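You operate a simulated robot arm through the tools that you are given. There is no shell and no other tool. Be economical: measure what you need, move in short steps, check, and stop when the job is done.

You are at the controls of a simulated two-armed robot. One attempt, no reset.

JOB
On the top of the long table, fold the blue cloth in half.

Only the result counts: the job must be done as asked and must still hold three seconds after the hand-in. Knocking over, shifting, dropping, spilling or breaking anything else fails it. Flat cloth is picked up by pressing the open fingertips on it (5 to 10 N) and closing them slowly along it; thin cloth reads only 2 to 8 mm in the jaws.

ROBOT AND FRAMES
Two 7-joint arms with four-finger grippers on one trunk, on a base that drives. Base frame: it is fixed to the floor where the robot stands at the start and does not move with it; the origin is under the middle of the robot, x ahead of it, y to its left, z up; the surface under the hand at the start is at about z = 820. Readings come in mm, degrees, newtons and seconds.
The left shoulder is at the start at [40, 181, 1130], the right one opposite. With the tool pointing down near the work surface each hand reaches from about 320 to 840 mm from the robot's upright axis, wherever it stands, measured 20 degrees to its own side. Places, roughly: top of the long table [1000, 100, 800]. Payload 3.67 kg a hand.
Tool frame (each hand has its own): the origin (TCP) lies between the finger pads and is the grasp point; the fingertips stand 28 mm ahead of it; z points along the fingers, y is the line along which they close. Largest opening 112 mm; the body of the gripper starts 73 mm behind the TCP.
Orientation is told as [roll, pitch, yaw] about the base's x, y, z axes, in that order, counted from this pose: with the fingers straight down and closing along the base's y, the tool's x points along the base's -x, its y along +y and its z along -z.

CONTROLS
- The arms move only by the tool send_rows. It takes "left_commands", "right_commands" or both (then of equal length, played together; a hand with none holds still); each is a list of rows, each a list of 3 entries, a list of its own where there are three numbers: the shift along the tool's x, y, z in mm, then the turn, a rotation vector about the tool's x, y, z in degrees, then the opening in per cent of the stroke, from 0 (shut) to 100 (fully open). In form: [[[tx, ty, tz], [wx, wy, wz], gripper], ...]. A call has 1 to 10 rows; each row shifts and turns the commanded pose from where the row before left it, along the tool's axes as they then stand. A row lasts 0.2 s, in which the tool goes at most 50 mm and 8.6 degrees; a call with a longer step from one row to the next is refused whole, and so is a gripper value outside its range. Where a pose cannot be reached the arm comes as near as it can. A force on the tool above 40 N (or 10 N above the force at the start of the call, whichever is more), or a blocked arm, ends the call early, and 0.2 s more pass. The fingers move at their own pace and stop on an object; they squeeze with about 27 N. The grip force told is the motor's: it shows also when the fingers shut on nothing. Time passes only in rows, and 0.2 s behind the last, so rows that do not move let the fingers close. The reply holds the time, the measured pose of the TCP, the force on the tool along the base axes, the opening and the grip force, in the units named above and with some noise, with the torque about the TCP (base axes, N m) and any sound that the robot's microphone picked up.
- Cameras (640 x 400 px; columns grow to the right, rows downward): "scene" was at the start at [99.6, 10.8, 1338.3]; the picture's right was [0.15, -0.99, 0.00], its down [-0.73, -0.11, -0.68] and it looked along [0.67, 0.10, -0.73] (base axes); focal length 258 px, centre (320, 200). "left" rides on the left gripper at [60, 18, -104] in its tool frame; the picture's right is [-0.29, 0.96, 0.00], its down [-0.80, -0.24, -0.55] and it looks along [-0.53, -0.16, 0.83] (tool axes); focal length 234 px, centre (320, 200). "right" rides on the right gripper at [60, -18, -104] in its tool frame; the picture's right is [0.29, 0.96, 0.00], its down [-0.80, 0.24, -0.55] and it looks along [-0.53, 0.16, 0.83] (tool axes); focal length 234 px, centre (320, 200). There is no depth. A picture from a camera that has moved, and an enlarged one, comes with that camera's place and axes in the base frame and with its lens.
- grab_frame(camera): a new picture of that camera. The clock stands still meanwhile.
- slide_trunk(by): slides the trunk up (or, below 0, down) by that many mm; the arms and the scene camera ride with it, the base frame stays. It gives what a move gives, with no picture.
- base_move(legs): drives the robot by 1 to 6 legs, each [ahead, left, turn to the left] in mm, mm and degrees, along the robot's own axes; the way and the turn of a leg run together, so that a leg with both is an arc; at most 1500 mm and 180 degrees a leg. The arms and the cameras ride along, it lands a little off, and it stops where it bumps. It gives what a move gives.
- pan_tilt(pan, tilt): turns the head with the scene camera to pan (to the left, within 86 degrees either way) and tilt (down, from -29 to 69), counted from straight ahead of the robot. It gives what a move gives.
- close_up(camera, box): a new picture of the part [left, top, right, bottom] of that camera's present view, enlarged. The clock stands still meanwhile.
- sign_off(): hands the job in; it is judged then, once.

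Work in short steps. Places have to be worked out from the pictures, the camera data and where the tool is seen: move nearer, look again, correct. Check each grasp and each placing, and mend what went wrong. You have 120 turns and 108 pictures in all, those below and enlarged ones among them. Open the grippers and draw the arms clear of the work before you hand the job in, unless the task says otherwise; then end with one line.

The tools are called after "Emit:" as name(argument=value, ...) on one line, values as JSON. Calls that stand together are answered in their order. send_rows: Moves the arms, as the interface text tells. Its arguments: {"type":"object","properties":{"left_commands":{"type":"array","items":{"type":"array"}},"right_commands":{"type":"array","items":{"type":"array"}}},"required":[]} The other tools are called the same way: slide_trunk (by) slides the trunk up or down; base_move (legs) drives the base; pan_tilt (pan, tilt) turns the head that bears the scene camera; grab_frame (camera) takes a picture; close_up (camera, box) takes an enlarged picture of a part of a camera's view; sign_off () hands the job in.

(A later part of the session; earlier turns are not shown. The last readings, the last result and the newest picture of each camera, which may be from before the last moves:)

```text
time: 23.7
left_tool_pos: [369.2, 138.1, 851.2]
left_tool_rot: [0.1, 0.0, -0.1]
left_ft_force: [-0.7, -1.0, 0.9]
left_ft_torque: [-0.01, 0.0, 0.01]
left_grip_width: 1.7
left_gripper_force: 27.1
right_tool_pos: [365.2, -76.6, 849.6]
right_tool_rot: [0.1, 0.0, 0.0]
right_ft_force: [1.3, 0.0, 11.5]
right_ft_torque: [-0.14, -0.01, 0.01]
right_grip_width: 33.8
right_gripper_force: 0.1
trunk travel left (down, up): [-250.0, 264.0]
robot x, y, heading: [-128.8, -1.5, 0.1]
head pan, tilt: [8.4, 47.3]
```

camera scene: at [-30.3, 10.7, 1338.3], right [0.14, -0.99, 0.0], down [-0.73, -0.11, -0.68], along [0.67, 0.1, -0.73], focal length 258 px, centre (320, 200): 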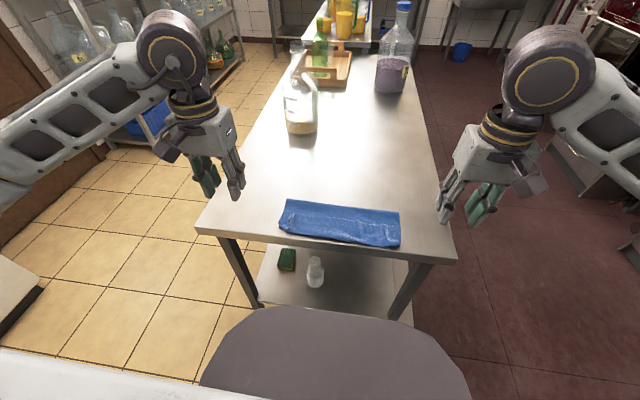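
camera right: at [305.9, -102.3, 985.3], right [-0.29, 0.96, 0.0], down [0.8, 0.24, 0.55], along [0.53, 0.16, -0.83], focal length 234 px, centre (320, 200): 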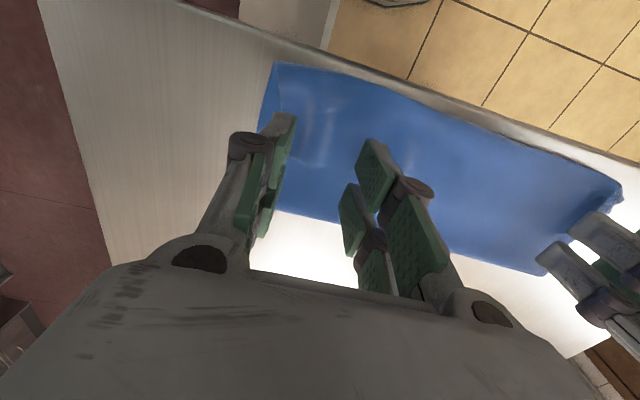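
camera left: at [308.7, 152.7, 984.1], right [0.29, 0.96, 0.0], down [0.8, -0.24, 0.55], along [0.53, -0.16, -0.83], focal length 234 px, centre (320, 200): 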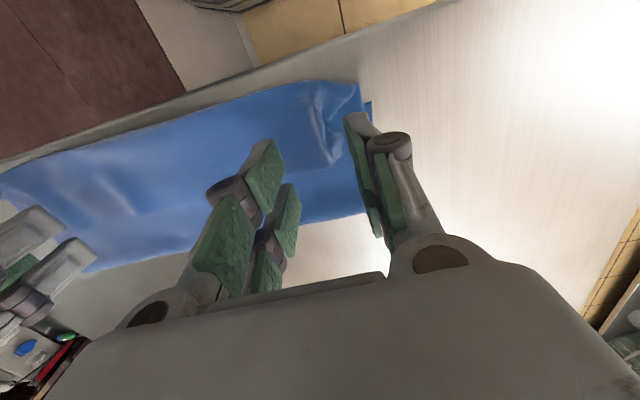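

Right presses at 11 N; I'll ease slightly and close slowly.

Emit:
send_rows(right_commands=[[[0, 0, -0.4], [0, 0, 0], 27], [[0, 0, 0], [0, 0, 0], 23], [[0, 0, 0], [0, 0, 0], 19], [[0, 0, 0], [0, 0, 0], 15], [[0, 0, 0], [0, 0, 0], 11], [[0, 0, 0], [0, 0, 0], 7], [[0, 0, 0], [0, 0, 0], 3], [[0, 0, 0], [0, 0, 0], 0], [[0, 0, 0], [0, 0, 0], 0]])

Emit:
close_up(camera="right", box=[220, 50, 444, 190])

```text
time: 25.7
left_tool_pos: [369.1, 139.7, 851.5]
left_tool_rot: [0.0, -0.1, 0.0]
left_ft_force: [1.1, -1.5, 2.1]
left_ft_torque: [-0.05, 0.02, 0.01]
left_grip_width: 2.1
left_gripper_force: 25.0
right_tool_pos: [364.5, -77.9, 848.4]
right_tool_rot: [0.1, 0.0, 0.0]
right_ft_force: [0.7, 1.7, 0.6]
right_ft_torque: [0.04, 0.02, -0.01]
right_grip_width: 2.4
right_gripper_force: 25.8
trunk travel left (down, up): [-250.0, 264.0]
robot x, y, heading: [-131.8, 0.2, -0.2]
head pan, tilt: [8.4, 47.3]
```

```text
2.86 times, centred on (332, 120) of right
camera zoom: at [304.7, -95.2, 953.2], right [-0.29, 0.96, 0.0], down [0.8, 0.24, 0.55], along [0.53, 0.16, -0.83], focal length 669 px, centre (286, 429)
```

zoom: 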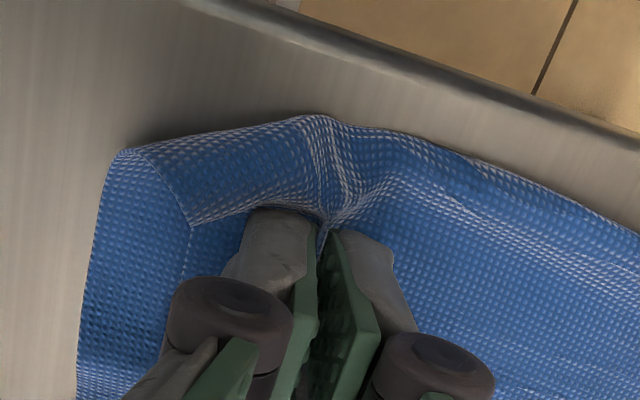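

Both hold the top layer. I'll lift and carry it back away from me to reopen the cloth.

Emit:
send_rows(left_commands=[[[0, 0, -15], [0, 0, 0], 0], [[-5, 0, -25], [0, 0, 0], 0], [[-10, 0, -25], [0, 0, 0], 0], [[-20, 0, -15], [0, 0, 0], 0], [[-25, 0, -5], [0, 0, 0], 0], [[-25, 0, 0], [0, 0, 0], 0], [[-25, 0, 0], [0, 0, 0], 0], [[-25, 0, 5], [0, 0, 0], 0], [[-25, 0, 15], [0, 0, 0], 0], [[0, 0, 0], [0, 0, 0], 0]], right_commands=[[[0, 0, -15], [0, 0, 0], 0], [[-5, 0, -25], [0, 0, 0], 0], [[-10, 0, -25], [0, 0, 0], 0], [[-20, 0, -15], [0, 0, 0], 0], [[-25, 0, -5], [0, 0, 0], 0], [[-25, 0, 0], [0, 0, 0], 0], [[-25, 0, 0], [0, 0, 0], 0], [[-25, 0, 5], [0, 0, 0], 0], [[-25, 0, 15], [0, 0, 0], 0], [[0, 0, 0], [0, 0, 0], 0]])

Emit:
grab_frame(camera="scene")

Emit:
grab_frame(camera="left")

Emit:
grab_frame(camera="right")

```text
time: 27.9
left_tool_pos: [528.8, 137.9, 915.4]
left_tool_rot: [0.0, 0.0, 0.0]
left_ft_force: [0.1, -1.9, 0.1]
left_ft_torque: [-0.08, -0.02, 0.05]
left_grip_width: 2.1
left_gripper_force: 26.5
right_tool_pos: [525.1, -77.2, 913.9]
right_tool_rot: [0.0, 0.1, -0.1]
right_ft_force: [0.0, 1.3, 1.1]
right_ft_torque: [0.03, 0.0, -0.04]
right_grip_width: 2.3
right_gripper_force: 26.0
trunk travel left (down, up): [-250.0, 264.0]
robot x, y, heading: [-129.3, 2.3, -0.2]
head pan, tilt: [8.4, 47.3]
```

```text
69 pictures are left
camera scene: at [-30.7, 10.8, 1338.4], right [0.14, -0.99, 0.0], down [-0.73, -0.11, -0.68], along [0.67, 0.1, -0.73], focal length 258 px, centre (320, 200)
```

scene: 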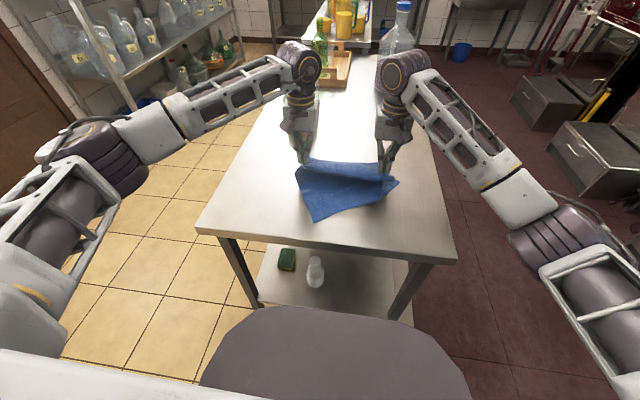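

```text
68 pictures are left
camera left: at [469.0, 156.5, 1020.4], right [0.29, 0.96, 0.0], down [0.8, -0.24, 0.55], along [0.53, -0.16, -0.83], focal length 234 px, centre (320, 200)
```

left: 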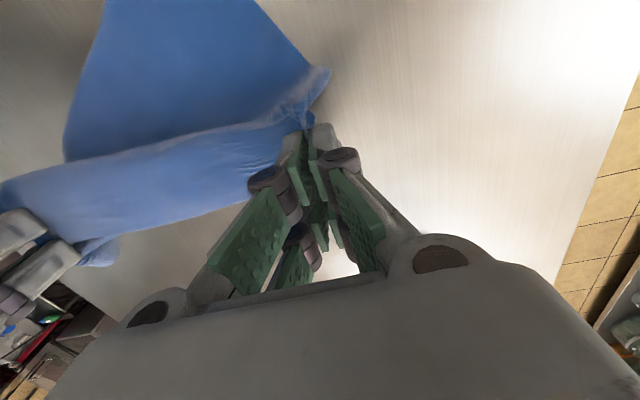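

```text
67 pictures are left
camera right: at [464.5, -95.5, 1018.5], right [-0.29, 0.96, 0.0], down [0.8, 0.24, 0.55], along [0.53, 0.16, -0.83], focal length 234 px, centre (320, 200)
```

right: 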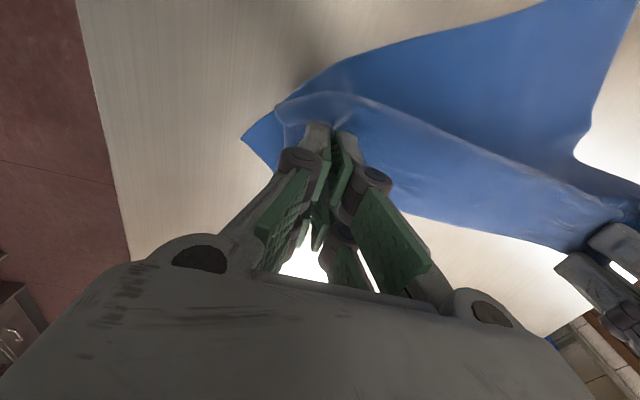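

The left opened well, but the right hand also picked up lower layers. I'll lower both to the table, release the right one, and look.

Emit:
send_rows(left_commands=[[[-8, 0, 15], [0, 0, 0], 0], [[-8, 0, 20], [0, 0, 0], 0], [[0, 0, 15], [0, 0, 0], 0], [[0, 0, 8], [0, 0, 0], 0], [[0, 0, 0], [0, 0, 0], 0], [[0, 0, 0], [0, 0, 0], 0], [[0, 0, 0], [0, 0, 0], 0], [[0, 0, 0], [0, 0, 0], 0], [[0, 0, 0], [0, 0, 0], 0], [[0, 0, 0], [0, 0, 0], 0]], right_commands=[[[-8, 0, 15], [0, 0, 0], 0], [[-8, 0, 20], [0, 0, 0], 0], [[0, 0, 15], [0, 0, 0], 0], [[0, 0, 8], [0, 0, 0], 0], [[0, 0, 0], [0, 0, 0], 10], [[0, 0, 0], [0, 0, 0], 25], [[0, 0, 0], [0, 0, 0], 40], [[0, 0, -30], [0, 0, 0], 40], [[0, -20, -45], [0, 0, 0], 40], [[10, -40, -25], [0, 0, 0], 40]])

Emit:
grab_frame(camera="scene")

Emit:
close_up(camera="scene", box=[272, 140, 432, 240])

Emit:
grab_frame(camera="right")

```text
time: 30.1
left_tool_pos: [545.7, 137.4, 858.9]
left_tool_rot: [0.1, 0.0, 0.0]
left_ft_force: [-0.5, -0.1, -0.7]
left_ft_torque: [0.01, -0.04, 0.0]
left_grip_width: 2.8
left_gripper_force: 28.7
right_tool_pos: [530.6, -138.6, 956.6]
right_tool_rot: [0.1, 0.0, 0.0]
right_ft_force: [0.6, -1.3, -0.4]
right_ft_torque: [0.0, -0.02, -0.01]
right_grip_width: 44.7
right_gripper_force: 0.1
trunk travel left (down, up): [-250.0, 264.0]
robot x, y, heading: [-131.2, -1.0, 0.2]
head pan, tilt: [8.4, 47.3]
```

```text
66 pictures are left
camera scene: at [-30.3, 8.7, 1338.3], right [0.14, -0.99, 0.0], down [-0.73, -0.11, -0.68], along [0.67, 0.1, -0.73], focal length 258 px, centre (320, 200)
```

scene: 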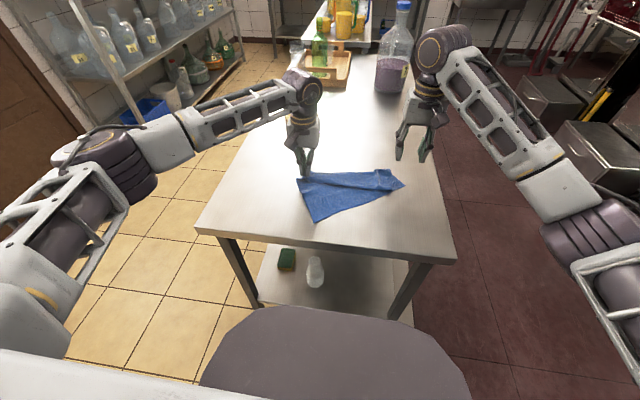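

```text
4.00 times, centred on (352, 190) of scene
camera zoom: at [-30.3, 8.7, 1338.3], right [0.14, -0.99, 0.0], down [-0.73, -0.11, -0.68], along [0.67, 0.1, -0.73], focal length 1034 px, centre (192, 240)
```

zoom: 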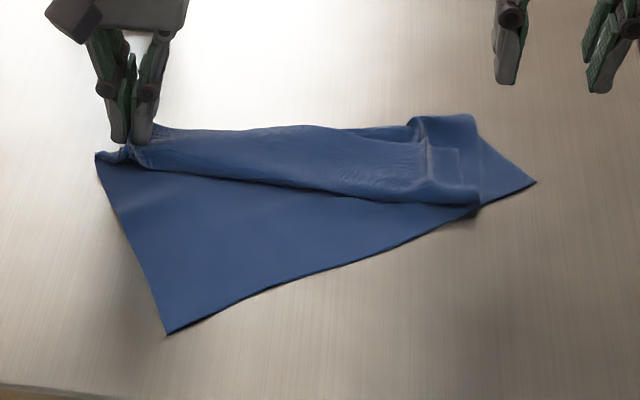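

```text
64 pictures are left
camera right: at [469.6, -156.8, 1060.2], right [-0.29, 0.96, 0.0], down [0.8, 0.24, 0.55], along [0.53, 0.16, -0.83], focal length 234 px, centre (320, 200)
```

right: 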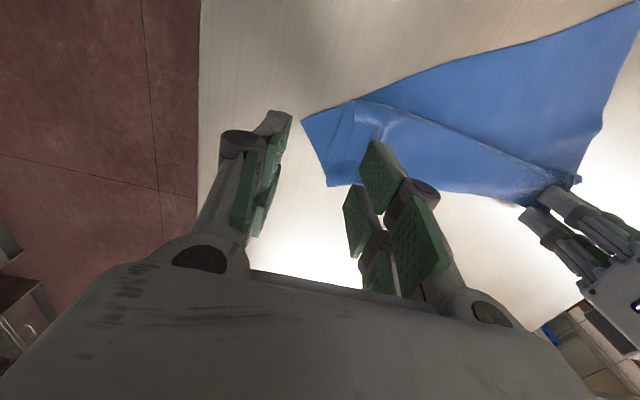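

At the right the near corner now sticks out at about [535,-157]. I'll zoom in to understand the layering before acting.

Emit:
close_up(camera="right", box=[290, 70, 530, 220])

Emit:
close_up(camera="scene", box=[344, 155, 424, 205])

```text
2.67 times, centred on (410, 145) of right
camera zoom: at [469.6, -156.8, 1060.2], right [-0.29, 0.96, 0.0], down [0.8, 0.24, 0.55], along [0.53, 0.16, -0.83], focal length 624 px, centre (80, 347)
```

zoom: 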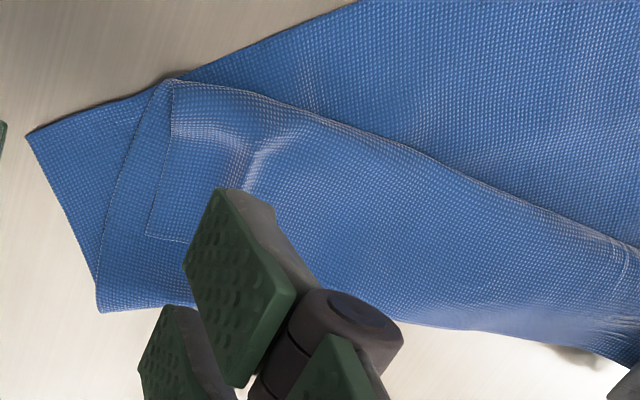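

```text
8.00 times, centred on (384, 180) of scene
camera zoom: at [-30.3, 8.7, 1338.3], right [0.14, -0.99, 0.0], down [-0.73, -0.11, -0.68], along [0.67, 0.1, -0.73], focal length 2068 px, centre (-192, 360)
```

zoom: 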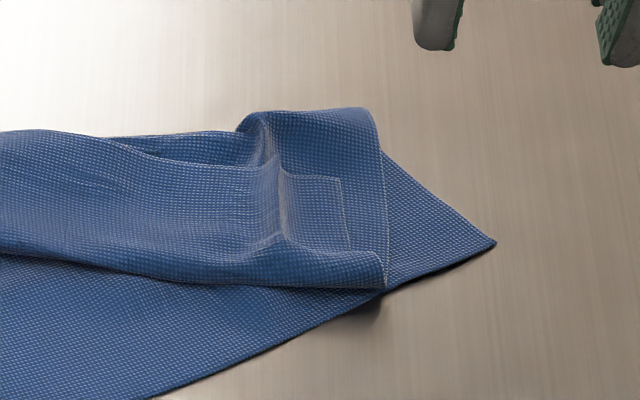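

The far edge is essentially back in place (far-right corner at [555,-104]); only the near-right corner needs drawing back toward me from below. It pokes out as a single layer at [535,-156], so I'll grip it at about [543,-138].

Emit:
send_rows(right_commands=[[[-4, 0, 25], [0, 0, 0], 25], [[-4, 0, 25], [0, 0, 0], 16], [[-4, 0, 25], [0, 0, 0], 16], [[0, 0, 15], [0, 0, 0], 16], [[0, 0, 4], [0, 0, 0], 16], [[0, 0, 0], [0, 0, 0], 16]])

Emit:
close_up(camera="right", box=[220, 50, 444, 190])

```text
time: 31.5
left_tool_pos: [546.0, 138.1, 858.0]
left_tool_rot: [0.0, 0.0, 0.0]
left_ft_force: [-0.1, 0.4, 1.2]
left_ft_torque: [0.01, 0.04, 0.02]
left_grip_width: 2.1
left_gripper_force: 26.8
right_tool_pos: [544.4, -138.3, 862.4]
right_tool_rot: [0.0, -0.1, -0.2]
right_ft_force: [-0.4, 0.7, -0.4]
right_ft_torque: [0.0, -0.02, 0.0]
right_grip_width: 18.4
right_gripper_force: 0.1
trunk travel left (down, up): [-250.0, 264.0]
robot x, y, heading: [-128.0, 0.0, 0.1]
head pan, tilt: [8.4, 47.3]
```

```text
2.86 times, centred on (332, 120) of right
camera zoom: at [483.4, -156.2, 966.4], right [-0.29, 0.96, 0.0], down [0.8, 0.24, 0.55], along [0.53, 0.16, -0.83], focal length 669 px, centre (286, 429)
```

zoom: 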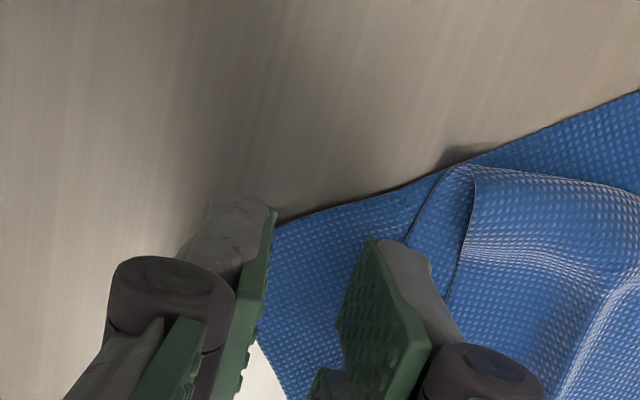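

The fingers frame the single-layer corner. Descending to press.

Emit:
send_rows(right_commands=[[[-3, 3, 5], [0, 0, 0], 16], [[0, 0, 4], [0, 0, 0], 16], [[0, 0, 2], [0, 0, 0], 16], [[0, 0, 1], [0, 0, 0], 16], [[0, 0, 1], [0, 0, 0], 16], [[0, 0, 0.7], [0, 0, 0], 16], [[0, 0, 0], [0, 0, 0], 16]])

```text
time: 33.1
left_tool_pos: [545.7, 138.4, 858.6]
left_tool_rot: [0.1, 0.1, 0.0]
left_ft_force: [0.2, -0.5, -1.4]
left_ft_torque: [0.01, -0.02, 0.01]
left_grip_width: 2.8
left_gripper_force: 28.6
right_tool_pos: [547.2, -134.7, 848.8]
right_tool_rot: [0.0, 0.0, 0.0]
right_ft_force: [1.2, -0.6, 2.5]
right_ft_torque: [0.04, 0.01, 0.01]
right_grip_width: 17.6
right_gripper_force: 0.0
trunk travel left (down, up): [-250.0, 264.0]
robot x, y, heading: [-127.0, 0.7, 0.0]
head pan, tilt: [8.4, 47.3]
```

Contact is just beginning (2.5 N); half a millimetre more, then close slowly.

Emit:
send_rows(right_commands=[[[0, 0, 0.6], [0, 0, 0], 16], [[0, 0, 0], [0, 0, 0], 13], [[0, 0, 0], [0, 0, 0], 10], [[0, 0, 0], [0, 0, 0], 7], [[0, 0, 0], [0, 0, 0], 4], [[0, 0, 0], [0, 0, 0], 2], [[0, 0, 0], [0, 0, 0], 0], [[0, 0, 0], [0, 0, 0], 0]])

Emit:
close_up(camera="right", box=[220, 50, 444, 190])

```text
time: 34.9
left_tool_pos: [545.9, 138.4, 858.5]
left_tool_rot: [0.1, 0.0, 0.0]
left_ft_force: [-0.6, -0.1, -0.9]
left_ft_torque: [-0.01, 0.02, -0.03]
left_grip_width: 2.6
left_gripper_force: 29.2
right_tool_pos: [545.5, -134.2, 846.7]
right_tool_rot: [-0.1, -0.1, 0.0]
right_ft_force: [0.4, -0.4, -0.5]
right_ft_torque: [-0.02, 0.04, 0.0]
right_grip_width: 0.1
right_gripper_force: 27.1
trunk travel left (down, up): [-250.0, 264.0]
robot x, y, heading: [-127.7, -2.1, -0.2]
head pan, tilt: [8.4, 47.3]
```

```text
2.86 times, centred on (332, 120) of right
camera zoom: at [486.0, -152.5, 951.7], right [-0.29, 0.96, 0.0], down [0.8, 0.24, 0.55], along [0.53, 0.16, -0.83], focal length 669 px, centre (286, 429)
```

zoom: 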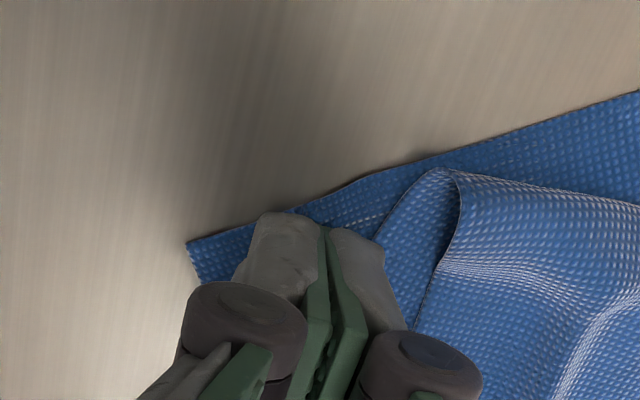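

The jaws shut on nothing (0.1 mm). I'll raise, reopen a bit wider, and press harder.

Emit:
send_rows(right_commands=[[[0, 0, -6], [0, 0, 0], 0], [[0, -4, 0], [0, 0, 0], 20], [[0, 0, 0], [0, 0, 0], 20], [[0, 0, 3], [0, 0, 0], 20], [[0, 0, 2], [0, 0, 0], 20], [[0, 0, 1], [0, 0, 0], 20], [[0, 0, 0.7], [0, 0, 0], 20], [[0, 0, 0], [0, 0, 0], 20]])

```text
time: 36.7
left_tool_pos: [545.0, 137.8, 858.8]
left_tool_rot: [0.1, 0.0, 0.0]
left_ft_force: [0.6, -0.4, -1.1]
left_ft_torque: [0.0, 0.04, 0.03]
left_grip_width: 2.7
left_gripper_force: 29.4
right_tool_pos: [544.6, -139.2, 848.6]
right_tool_rot: [0.0, -0.2, 0.0]
right_ft_force: [1.4, -0.2, 13.5]
right_ft_torque: [0.2, -0.06, -0.02]
right_grip_width: 21.6
right_gripper_force: 0.0
trunk travel left (down, up): [-250.0, 264.0]
robot x, y, heading: [-129.1, 1.2, -0.2]
head pan, tilt: [8.4, 47.3]
```

Emit:
send_rows(right_commands=[[[0, 0, -0.3], [0, 0, 0], 18], [[0, 0, 0], [0, 0, 0], 15], [[0, 0, 0], [0, 0, 0], 12], [[0, 0, 0], [0, 0, 0], 9], [[0, 0, 0], [0, 0, 0], 6], [[0, 0, 0], [0, 0, 0], 4], [[0, 0, 0], [0, 0, 0], 2], [[0, 0, 0], [0, 0, 0], 0], [[0, 0, 0], [0, 0, 0], 0]])

Emit:
close_up(camera="right", box=[220, 50, 444, 190])

```text
time: 38.7
left_tool_pos: [544.5, 137.5, 859.2]
left_tool_rot: [-0.1, 0.0, -0.1]
left_ft_force: [0.2, 0.6, 0.3]
left_ft_torque: [0.01, -0.05, -0.02]
left_grip_width: 1.8
left_gripper_force: 26.6
right_tool_pos: [545.6, -140.1, 846.7]
right_tool_rot: [0.0, 0.0, -0.1]
right_ft_force: [0.1, 0.3, 6.2]
right_ft_torque: [0.1, 0.01, 0.03]
right_grip_width: 2.5
right_gripper_force: 28.9
trunk travel left (down, up): [-250.0, 264.0]
robot x, y, heading: [-127.0, -0.5, -0.1]
head pan, tilt: [8.4, 47.3]
```

```text
2.86 times, centred on (332, 120) of right
camera zoom: at [485.6, -156.5, 951.7], right [-0.29, 0.96, 0.0], down [0.8, 0.24, 0.55], along [0.53, 0.16, -0.83], focal length 669 px, centre (286, 429)
```

zoom: 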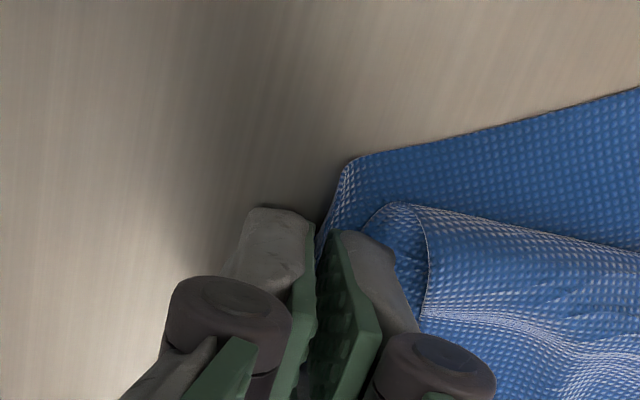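

Gripped (2.5 mm, edge gathered). I'll draw it toward me just above the table, gently, and check halfway.

Emit:
send_rows(right_commands=[[[3, 0, -5], [0, 0, 0], 0], [[12, -1, -5], [0, 0, 0], 0], [[12, -1, 0], [0, 0, 0], 0], [[12, 0, 0], [0, 0, 0], 0], [[12, 0, 0], [0, 0, 0], 0], [[12, 0, 0], [0, 0, 0], 0], [[12, 0, 0], [0, 0, 0], 0], [[12, 0, 0], [0, 0, 0], 0], [[0, 0, 0], [0, 0, 0], 0]])

Emit:
grab_frame(camera="scene")

Emit:
close_up(camera="scene", box=[272, 140, 432, 240])

```text
time: 40.7
left_tool_pos: [545.6, 138.8, 857.8]
left_tool_rot: [0.0, 0.0, 0.1]
left_ft_force: [0.2, -0.5, 0.6]
left_ft_torque: [-0.02, 0.01, 0.01]
left_grip_width: 2.2
left_gripper_force: 25.3
right_tool_pos: [458.1, -140.9, 857.1]
right_tool_rot: [0.0, 0.1, -0.2]
right_ft_force: [-0.2, -0.7, 0.6]
right_ft_torque: [-0.02, 0.03, -0.02]
right_grip_width: 1.8
right_gripper_force: 26.0
trunk travel left (down, up): [-250.0, 264.0]
robot x, y, heading: [-130.3, 2.0, -0.2]
head pan, tilt: [8.4, 47.3]
```

```text
58 pictures are left
camera scene: at [-29.3, 10.8, 1338.2], right [0.14, -0.99, 0.0], down [-0.73, -0.11, -0.68], along [0.67, 0.1, -0.74], focal length 258 px, centre (320, 200)
```

scene: 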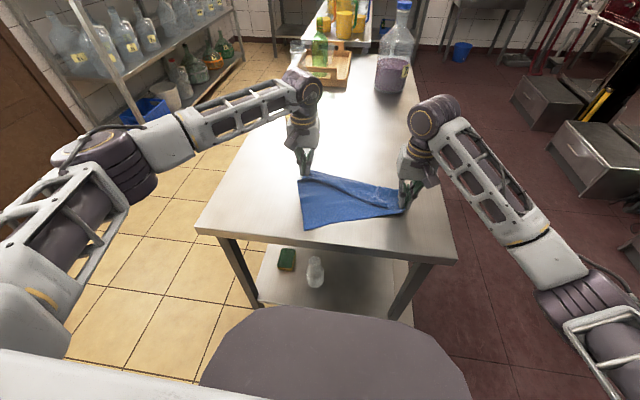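

```text
4.00 times, centred on (352, 190) of scene
camera zoom: at [-29.3, 10.8, 1338.2], right [0.14, -0.99, 0.0], down [-0.73, -0.11, -0.68], along [0.67, 0.1, -0.74], focal length 1034 px, centre (192, 240)
```

zoom: 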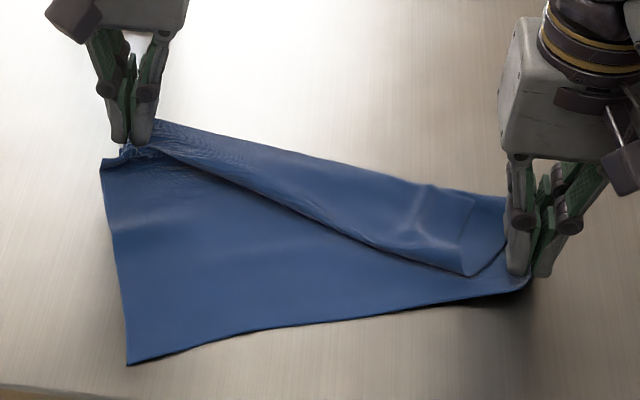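

Everything slides along together on the right. I'll continue drawing the near-right corner to its place, then pin it there and use the left hand to open the flap.

Emit:
send_rows(right_commands=[[[12, 0, 0], [0, 0, 0], 0], [[12, 0, 0], [0, 0, 0], 0], [[12, 0, 0], [0, 0, 0], 0], [[12, 0, 0], [0, 0, 0], 0], [[12, 0, 0], [0, 0, 0], 0], [[12, 0, 0], [0, 0, 0], 0], [[10, 0, 0], [0, 0, 0], 0], [[0, 0, 6], [0, 0, 0], 0], [[0, 0, 0], [0, 0, 0], 0]])

Emit:
close_up(camera="scene", box=[272, 140, 432, 240])

Emit:
grab_frame(camera="right")

Emit:
grab_frame(camera="left")

```text
time: 42.7
left_tool_pos: [545.6, 138.3, 858.6]
left_tool_rot: [0.0, 0.0, 0.0]
left_ft_force: [-0.4, -1.1, -0.1]
left_ft_torque: [-0.06, 0.01, 0.03]
left_grip_width: 2.6
left_gripper_force: 28.8
right_tool_pos: [376.8, -140.8, 851.3]
right_tool_rot: [0.0, 0.0, -0.1]
right_ft_force: [0.3, 0.3, 0.1]
right_ft_torque: [0.01, 0.0, -0.02]
right_grip_width: 2.0
right_gripper_force: 25.1
trunk travel left (down, up): [-250.0, 264.0]
robot x, y, heading: [-124.5, 2.2, -0.1]
head pan, tilt: [8.4, 47.3]
```

```text
4.00 times, centred on (352, 190) of scene
camera zoom: at [-29.6, 10.7, 1338.3], right [0.14, -0.99, 0.0], down [-0.73, -0.11, -0.68], along [0.67, 0.1, -0.73], focal length 1034 px, centre (192, 240)
```

zoom: 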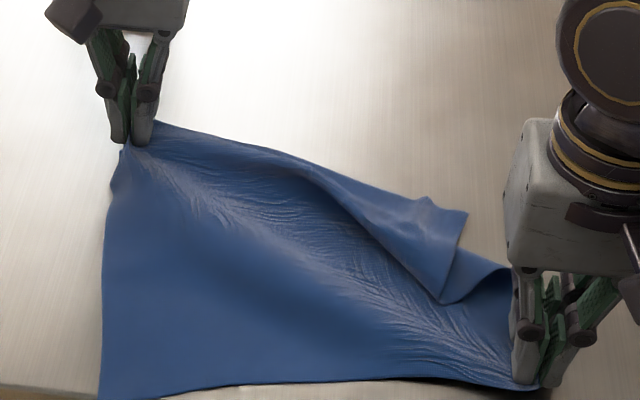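

```text
55 pictures are left
camera right: at [316.4, -158.5, 955.8], right [-0.29, 0.96, 0.0], down [0.8, 0.24, 0.55], along [0.53, 0.16, -0.83], focal length 234 px, centre (320, 200)
```

right: 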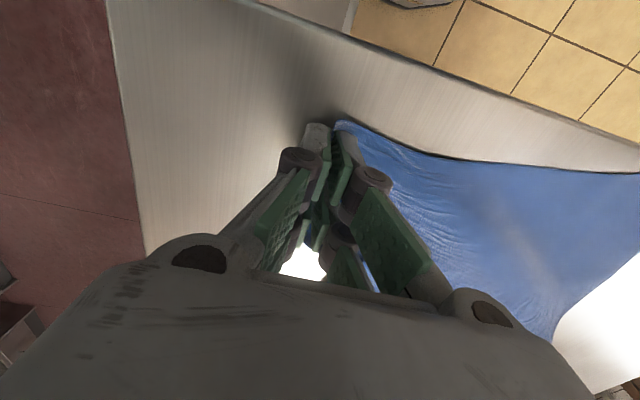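

```text
54 pictures are left
camera left: at [485.3, 156.6, 962.3], right [0.29, 0.96, 0.0], down [0.8, -0.24, 0.55], along [0.53, -0.16, -0.83], focal length 234 px, centre (320, 200)
```

left: 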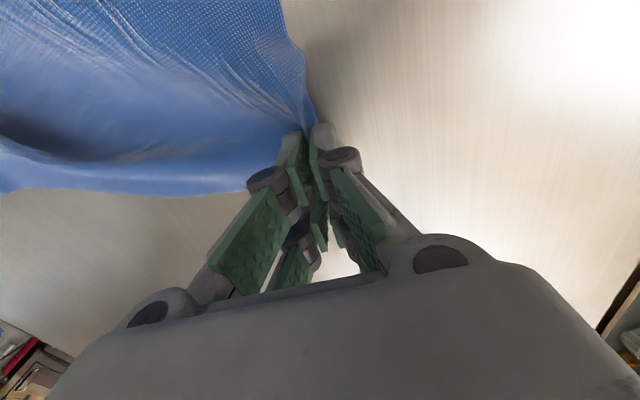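

Much better: the cloth is nearly spread, with only the far-right part still curled over. I'll release the near-right corner, lift the right hand, and look at the curled corner.

Emit:
send_rows(right_commands=[[[-3, 2, 1], [0, 0, 0], 0], [[0, 0, 0], [0, 0, 0], 8], [[0, 0, 0], [0, 0, 0], 16], [[0, 0, 0], [0, 0, 0], 25], [[0, 0, -10], [0, 0, 0], 30], [[0, -5, -40], [0, 0, 0], 40], [[-20, -10, -40], [0, 0, 0], 40], [[-20, 0, -30], [0, 0, 0], 40], [[0, 0, 0], [0, 0, 0], 40]])

Emit:
close_up(camera="scene", box=[272, 140, 432, 240])

Emit:
grab_frame(camera="right")

```text
time: 44.7
left_tool_pos: [546.0, 139.4, 857.8]
left_tool_rot: [0.0, -0.1, 0.0]
left_ft_force: [-0.4, -0.6, 1.2]
left_ft_torque: [0.03, 0.01, -0.02]
left_grip_width: 1.9
left_gripper_force: 26.5
right_tool_pos: [419.8, -153.8, 970.0]
right_tool_rot: [-0.1, 0.0, -0.1]
right_ft_force: [-0.2, -0.4, -0.2]
right_ft_torque: [0.0, -0.01, 0.0]
right_grip_width: 44.8
right_gripper_force: 0.1
trunk travel left (down, up): [-250.0, 264.0]
robot x, y, heading: [-125.6, 0.2, -0.0]
head pan, tilt: [8.4, 47.3]
```

```text
4.00 times, centred on (352, 190) of scene
camera zoom: at [-29.6, 10.3, 1338.2], right [0.14, -0.99, 0.0], down [-0.73, -0.11, -0.68], along [0.67, 0.1, -0.73], focal length 1034 px, centre (192, 240)
```

zoom: 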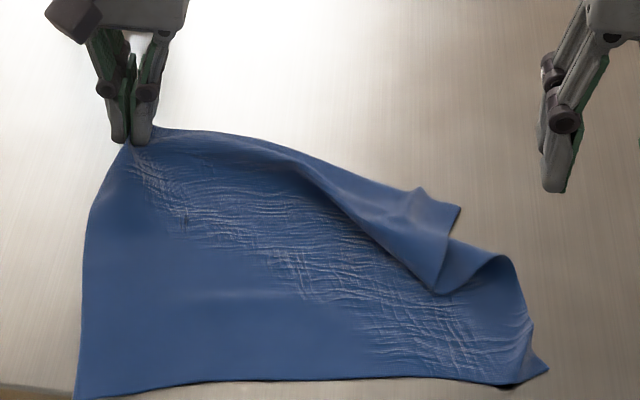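

```text
52 pictures are left
camera right: at [359.5, -172.0, 1075.2], right [-0.29, 0.96, 0.0], down [0.8, 0.24, 0.55], along [0.53, 0.16, -0.83], focal length 234 px, centre (320, 200)
```

right: 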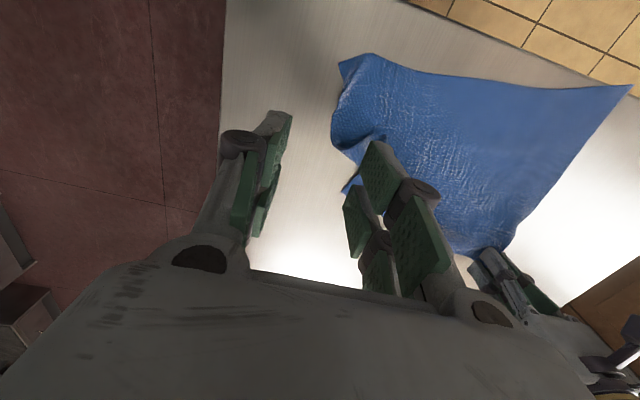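

I'll shift the right hand farther out so its camera sees the curled corner without obstruction.

Emit:
send_rows(right_commands=[[[-25, 0, 0], [0, 0, 0], 70], [[-25, 0, 0], [0, 0, 0], 100], [[0, 0, 0], [0, 0, 0], 100]])

Emit:
close_up(camera="right", box=[270, 0, 478, 130])

Emit:
close_up(camera="scene", box=[344, 170, 424, 240])

```text
time: 45.5
left_tool_pos: [545.5, 138.4, 858.6]
left_tool_rot: [0.0, 0.1, -0.1]
left_ft_force: [-0.3, -0.8, 0.5]
left_ft_torque: [0.02, -0.02, 0.01]
left_grip_width: 2.0
left_gripper_force: 24.9
right_tool_pos: [470.0, -153.8, 969.5]
right_tool_rot: [0.0, 0.0, -0.2]
right_ft_force: [-0.2, -0.7, -0.8]
right_ft_torque: [-0.03, -0.02, -0.01]
right_grip_width: 111.9
right_gripper_force: 0.1
trunk travel left (down, up): [-250.0, 264.0]
robot x, y, heading: [-129.0, 0.5, 0.1]
head pan, tilt: [8.4, 47.3]
```

```text
3.08 times, centred on (374, 65) of right
camera zoom: at [409.3, -171.6, 1074.9], right [-0.29, 0.96, 0.0], down [0.8, 0.24, 0.55], along [0.53, 0.16, -0.83], focal length 720 px, centre (154, 615)
```

zoom: 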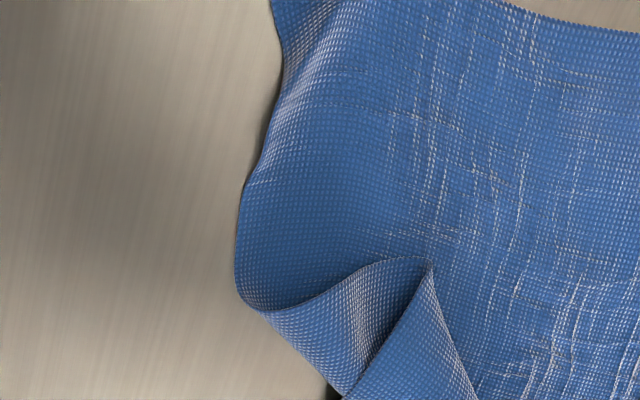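

```text
5.71 times, centred on (384, 205) of scene
camera zoom: at [-29.9, 10.6, 1338.3], right [0.14, -0.99, 0.0], down [-0.73, -0.11, -0.68], along [0.67, 0.1, -0.73], focal length 1477 px, centre (-46, 171)
```

zoom: 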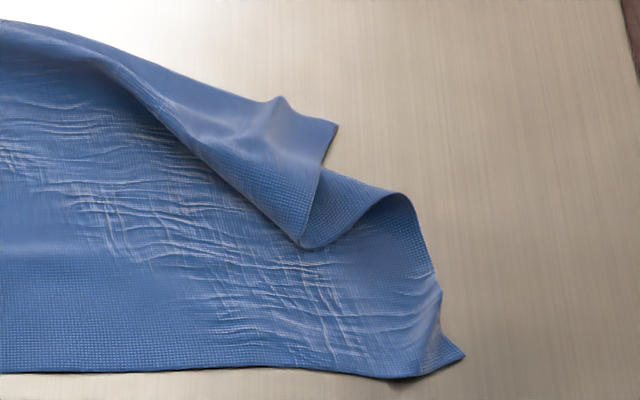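

The far-right corner of the flap is at about [495,-99], with a standing ridge from the old pinch at y≈-72, x≈480–505. I'll bring the right hand over the ridge and look.

Emit:
send_rows(right_commands=[[[-5, 20, 15], [0, 0, 0], 70], [[-5, 20, 20], [0, 0, 0], 50], [[-6, 22, 25], [0, 0, 0], 40], [[-6, 22, 25], [0, 0, 0], 40], [[0, 0, 0], [0, 0, 0], 40]])

Emit:
close_up(camera="right", box=[220, 50, 444, 190])

Emit:
close_up(camera="scene", box=[312, 150, 424, 220])

```text
time: 46.7
left_tool_pos: [545.8, 136.5, 858.1]
left_tool_rot: [0.0, 0.0, 0.1]
left_ft_force: [0.2, 0.4, 0.4]
left_ft_torque: [0.04, 0.0, 0.03]
left_grip_width: 1.9
left_gripper_force: 25.2
right_tool_pos: [492.0, -70.2, 883.6]
right_tool_rot: [0.0, 0.0, -0.1]
right_ft_force: [-0.6, 0.1, 0.0]
right_ft_torque: [0.01, 0.03, 0.0]
right_grip_width: 45.1
right_gripper_force: 0.0
trunk travel left (down, up): [-250.0, 264.0]
robot x, y, heading: [-127.4, -2.7, 0.0]
head pan, tilt: [8.4, 47.3]
```

```text
2.86 times, centred on (332, 120) of right
camera zoom: at [431.8, -87.6, 987.9], right [-0.29, 0.96, 0.0], down [0.8, 0.24, 0.55], along [0.53, 0.16, -0.83], focal length 669 px, centre (286, 429)
```

zoom: 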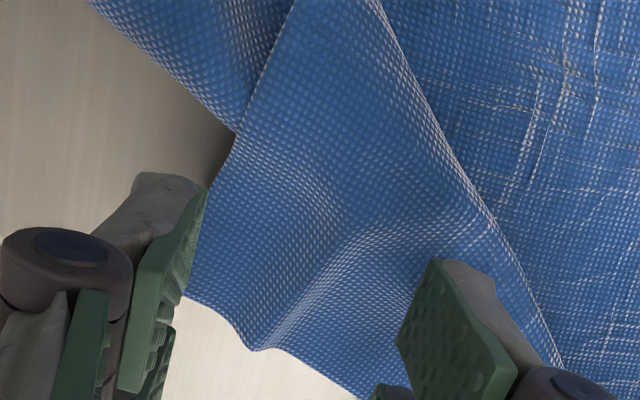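

```text
5.71 times, centred on (368, 185) of scene
camera zoom: at [-29.8, 10.2, 1338.3], right [0.14, -0.99, 0.0], down [-0.73, -0.11, -0.68], along [0.67, 0.1, -0.73], focal length 1477 px, centre (46, 286)
```

zoom: 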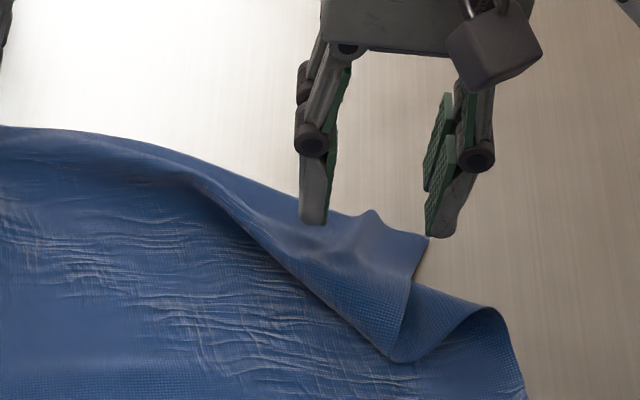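

The flap's far-right corner and ridge are clear below the fingers. I'll center on [495,-66] and descend.

Emit:
send_rows(right_commands=[[[-2, 4, 10], [0, 0, 0], 32], [[0, 0, 10], [0, 0, 0], 32], [[0, 0, 6], [0, 0, 0], 32], [[0, 0, 3], [0, 0, 0], 32], [[0, 0, 2], [0, 0, 0], 32], [[0, 0, 0], [0, 0, 0], 32]])

Emit:
close_up(camera="right", box=[220, 50, 444, 190])

```text
time: 48.1
left_tool_pos: [546.4, 138.4, 857.8]
left_tool_rot: [-0.1, 0.0, 0.1]
left_ft_force: [-0.7, 0.6, -0.4]
left_ft_torque: [0.02, -0.01, 0.0]
left_grip_width: 2.9
left_gripper_force: 28.7
right_tool_pos: [494.3, -65.8, 855.0]
right_tool_rot: [0.1, -0.1, -0.1]
right_ft_force: [0.3, -0.8, -0.1]
right_ft_torque: [-0.02, 0.0, 0.0]
right_grip_width: 35.8
right_gripper_force: 0.2
trunk travel left (down, up): [-250.0, 264.0]
robot x, y, heading: [-129.9, 1.2, -0.2]
head pan, tilt: [8.4, 47.3]
```

```text
2.86 times, centred on (332, 120) of right
camera zoom: at [434.1, -83.6, 958.4], right [-0.29, 0.96, 0.0], down [0.8, 0.24, 0.55], along [0.53, 0.16, -0.83], focal length 669 px, centre (286, 429)
```

zoom: 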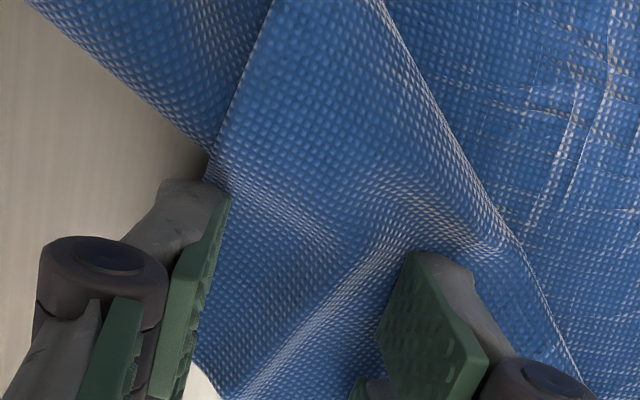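

Well straddled. I'll go down to just above the table and clamp the ridge.

Emit:
send_rows(right_commands=[[[0, 0, 2], [0, 0, 0], 32], [[0, 0, 1.5], [0, 0, 0], 32], [[0, 0, 0], [0, 0, 0], 27], [[0, 0, 0], [0, 0, 0], 22], [[0, 0, 0], [0, 0, 0], 17], [[0, 0, 0], [0, 0, 0], 12], [[0, 0, 0], [0, 0, 0], 7], [[0, 0, 0], [0, 0, 0], 3], [[0, 0, 0], [0, 0, 0], 0], [[0, 0, 0], [0, 0, 0], 0]])

Emit:
close_up(camera="right", box=[220, 50, 444, 190])

```text
time: 50.3
left_tool_pos: [546.3, 138.2, 858.1]
left_tool_rot: [0.1, 0.0, 0.0]
left_ft_force: [-1.3, 0.1, 0.8]
left_ft_torque: [0.03, -0.02, 0.02]
left_grip_width: 2.2
left_gripper_force: 25.5
right_tool_pos: [495.4, -65.6, 850.3]
right_tool_rot: [-0.1, 0.0, -0.1]
right_ft_force: [0.2, 1.2, -0.8]
right_ft_torque: [0.02, 0.02, 0.0]
right_grip_width: 2.8
right_gripper_force: 27.1
trunk travel left (down, up): [-250.0, 264.0]
robot x, y, heading: [-131.7, -0.1, -0.1]
head pan, tilt: [8.4, 47.3]
```

```text
2.86 times, centred on (332, 120) of right
camera zoom: at [434.0, -83.5, 955.1], right [-0.29, 0.96, 0.0], down [0.8, 0.24, 0.55], along [0.53, 0.16, -0.83], focal length 669 px, centre (286, 429)
```

zoom: 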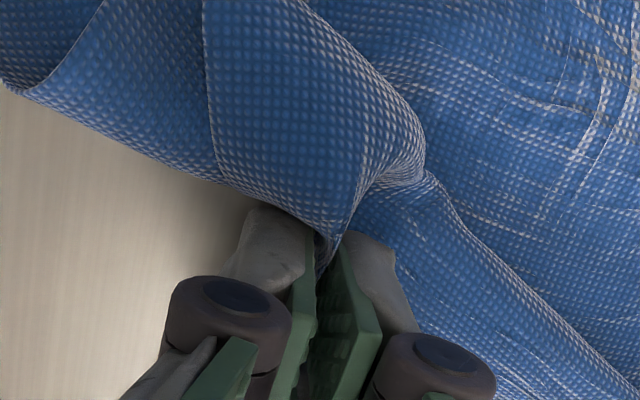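

Gripped (2.8 mm), single flap. I'll lift it and carry it out to the far right to open the cloth fully.

Emit:
send_rows(right_commands=[[[0, 0, -20], [0, 0, 0], 0], [[0, 0, -25], [0, 0, 0], 0], [[-5, -3, -25], [0, 0, 0], 0], [[-15, -3, -10], [0, 0, 0], 0], [[-18, -3, 0], [0, 0, 0], 0], [[-18, -3, 10], [0, 0, 0], 0], [[-15, 0, 20], [0, 0, 0], 0], [[-10, 0, 20], [0, 0, 0], 0], [[0, 0, 0], [0, 0, 0], 0]])

Emit:
close_up(camera="scene", box=[272, 140, 432, 240])

Emit:
grab_frame(camera="right")

```text
time: 52.3
left_tool_pos: [546.2, 137.9, 858.2]
left_tool_rot: [0.0, 0.0, 0.0]
left_ft_force: [4.8, -19.7, 2.9]
left_ft_torque: [-0.53, -0.12, 0.41]
left_grip_width: 2.5
left_gripper_force: 26.9
right_tool_pos: [574.6, -76.8, 881.6]
right_tool_rot: [0.2, 0.0, 0.1]
right_ft_force: [-4.3, 20.0, -2.0]
right_ft_torque: [0.55, 0.11, -0.04]
right_grip_width: 2.6
right_gripper_force: 26.8
trunk travel left (down, up): [-250.0, 264.0]
robot x, y, heading: [-128.7, 1.9, -0.2]
head pan, tilt: [8.4, 47.3]
```

```text
4.00 times, centred on (352, 190) of scene
camera zoom: at [-29.7, 10.7, 1338.3], right [0.14, -0.99, 0.0], down [-0.73, -0.11, -0.68], along [0.67, 0.1, -0.73], focal length 1034 px, centre (192, 240)
```

zoom: 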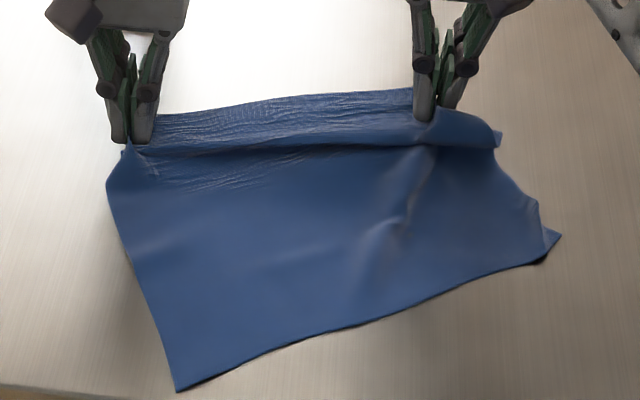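

```text
44 pictures are left
camera right: at [515.3, -95.1, 985.7], right [-0.29, 0.96, 0.0], down [0.8, 0.24, 0.55], along [0.53, 0.16, -0.83], focal length 234 px, centre (320, 200)
```

right: 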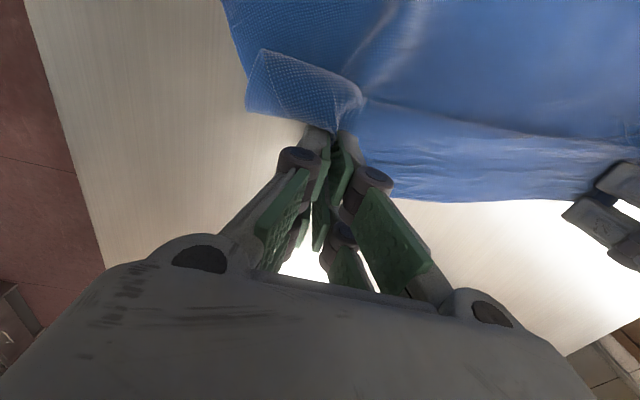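

The cloth is open but skewed, and taut at 20 N between the hands. I'll ease the tension and lift both hands high so the cloth hangs freely and straightens, then I can lay it down neatly.

Emit:
send_rows(left_commands=[[[0, -3, -20], [0, 0, 0], 0], [[12, -1, -35], [0, 0, 0], 0], [[12, 0, -35], [0, 0, 0], 0], [[12, 0, -35], [0, 0, 0], 0], [[12, 0, -35], [0, 0, 0], 0], [[12, 0, -35], [0, 0, 0], 0], [[12, 0, -35], [0, 0, 0], 0], [[12, 0, -35], [0, 0, 0], 0], [[12, 0, -35], [0, 0, 0], 0], [[0, 0, 0], [0, 0, 0], 0]], right_commands=[[[0, 3, -5], [0, 0, 0], 0], [[15, 1, -34], [0, 0, 0], 0], [[15, 0, -34], [0, 0, 0], 0], [[16, 0, -34], [0, 0, 0], 0], [[16, 0, -34], [0, 0, 0], 0], [[16, 0, -34], [0, 0, 0], 0], [[16, 0, -34], [0, 0, 0], 0], [[16, 0, -34], [0, 0, 0], 0], [[15, 0, -34], [0, 0, 0], 0], [[0, 0, 0], [0, 0, 0], 0]])

Emit:
grab_frame(camera="scene")

```text
time: 54.5
left_tool_pos: [451.8, 135.6, 1158.0]
left_tool_rot: [-0.1, 0.0, 0.0]
left_ft_force: [0.2, -1.7, -0.3]
left_ft_torque: [-0.06, 0.04, 0.05]
left_grip_width: 2.2
left_gripper_force: 28.7
right_tool_pos: [452.7, -74.0, 1155.3]
right_tool_rot: [0.0, 0.1, -0.1]
right_ft_force: [0.4, 1.3, -1.1]
right_ft_torque: [0.04, 0.04, -0.03]
right_grip_width: 1.8
right_gripper_force: 25.7
trunk travel left (down, up): [-250.0, 264.0]
robot x, y, heading: [-127.9, -2.7, 0.1]
head pan, tilt: [8.4, 47.3]
```

```text
43 pictures are left
camera scene: at [-27.9, 10.8, 1338.0], right [0.14, -0.99, 0.0], down [-0.73, -0.11, -0.68], along [0.67, 0.1, -0.74], focal length 258 px, centre (320, 200)
```

scene: 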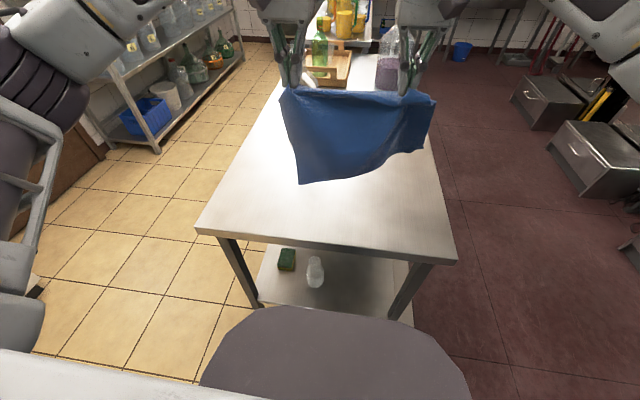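

Emit:
close_up(camera="scene", box=[256, 60, 448, 200])

Emit:
grab_frame(camera="right")

Emit:
grab_frame(camera="left")

```text
2.86 times, centred on (352, 130) of scene
camera zoom: at [-27.9, 10.8, 1338.0], right [0.14, -0.99, 0.0], down [-0.73, -0.11, -0.68], along [0.67, 0.1, -0.74], focal length 739 px, centre (229, 400)
```

zoom: 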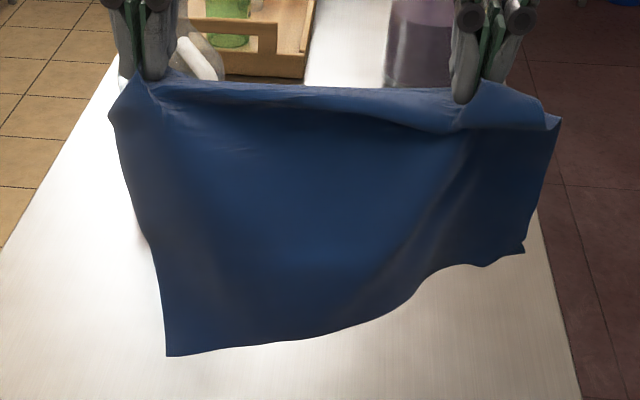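

```text
41 pictures are left
camera right: at [392.1, -91.7, 1260.1], right [-0.29, 0.96, 0.0], down [0.8, 0.24, 0.55], along [0.53, 0.16, -0.83], focal length 234 px, centre (320, 200)
```

right: 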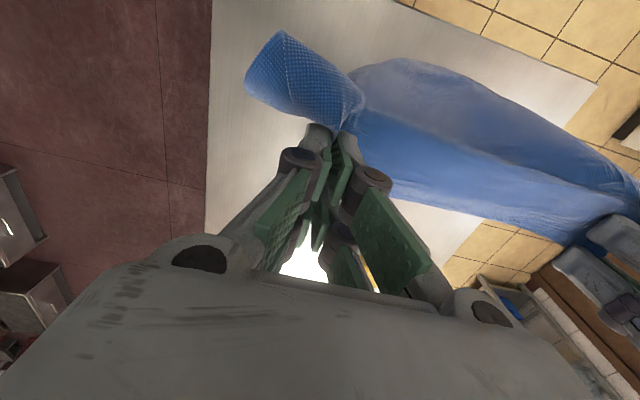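

```text
40 pictures are left
camera left: at [391.7, 153.0, 1262.1], right [0.29, 0.96, 0.0], down [0.8, -0.24, 0.55], along [0.53, -0.16, -0.83], focal length 234 px, centre (320, 200)
```

left: 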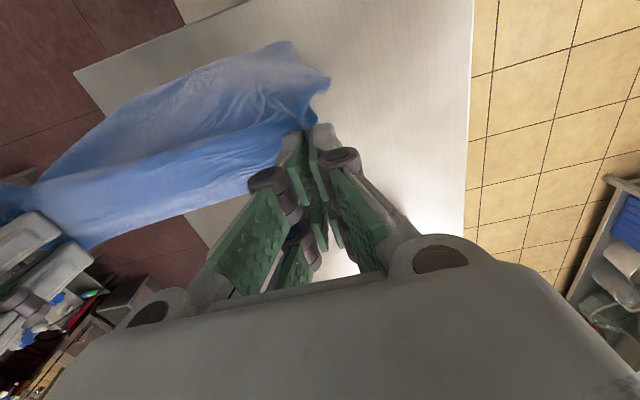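

The left hangs from near its far corner, but the right grip turns out to be about mid-side: near-right hangs 115 mm in front and the rest hangs behind. I'll lay the cloth down with the near edge touching at x≈350, the left sweeping out to the far side while the right goes down to its middle.

Emit:
send_rows(left_commands=[[[18, 0, 13], [0, 0, 0], 0], [[18, 0, 13], [0, 0, 0], 0], [[18, 0, 13], [0, 0, 0], 0], [[18, 0, 13], [0, 0, 0], 0], [[18, 0, 13], [0, 0, 0], 0], [[0, 0, 0], [0, 0, 0], 0]], right_commands=[[[18, 1, 33], [0, 0, 0], 0], [[18, 1, 33], [0, 0, 0], 0], [[18, 1, 33], [0, 0, 0], 0], [[18, 1, 33], [0, 0, 0], 0], [[18, 1, 33], [0, 0, 0], 0], [[0, 0, 0], [0, 0, 0], 0]])

Emit:
grab_frame(camera="scene")

```text
time: 55.9
left_tool_pos: [359.4, 134.2, 1092.8]
left_tool_rot: [0.0, 0.1, -0.1]
left_ft_force: [1.5, -21.1, -10.7]
left_ft_torque: [-0.55, -0.14, 0.19]
left_grip_width: 2.5
left_gripper_force: 27.0
right_tool_pos: [360.4, -68.4, 993.1]
right_tool_rot: [0.1, -0.1, 0.0]
right_ft_force: [-0.9, 22.2, 10.6]
right_ft_torque: [0.71, 0.04, 0.05]
right_grip_width: 2.6
right_gripper_force: 26.9
trunk travel left (down, up): [-250.0, 264.0]
robot x, y, heading: [-128.6, -2.8, 0.2]
head pan, tilt: [8.4, 47.3]
```

```text
39 pictures are left
camera scene: at [-29.3, 10.7, 1338.3], right [0.14, -0.99, 0.0], down [-0.73, -0.11, -0.68], along [0.67, 0.1, -0.74], focal length 258 px, centre (320, 200)
```

scene: 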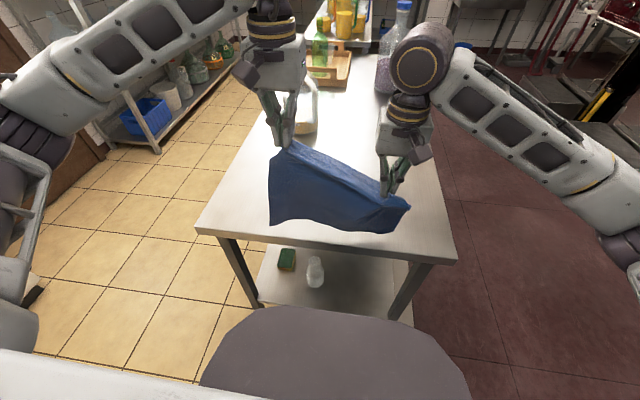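

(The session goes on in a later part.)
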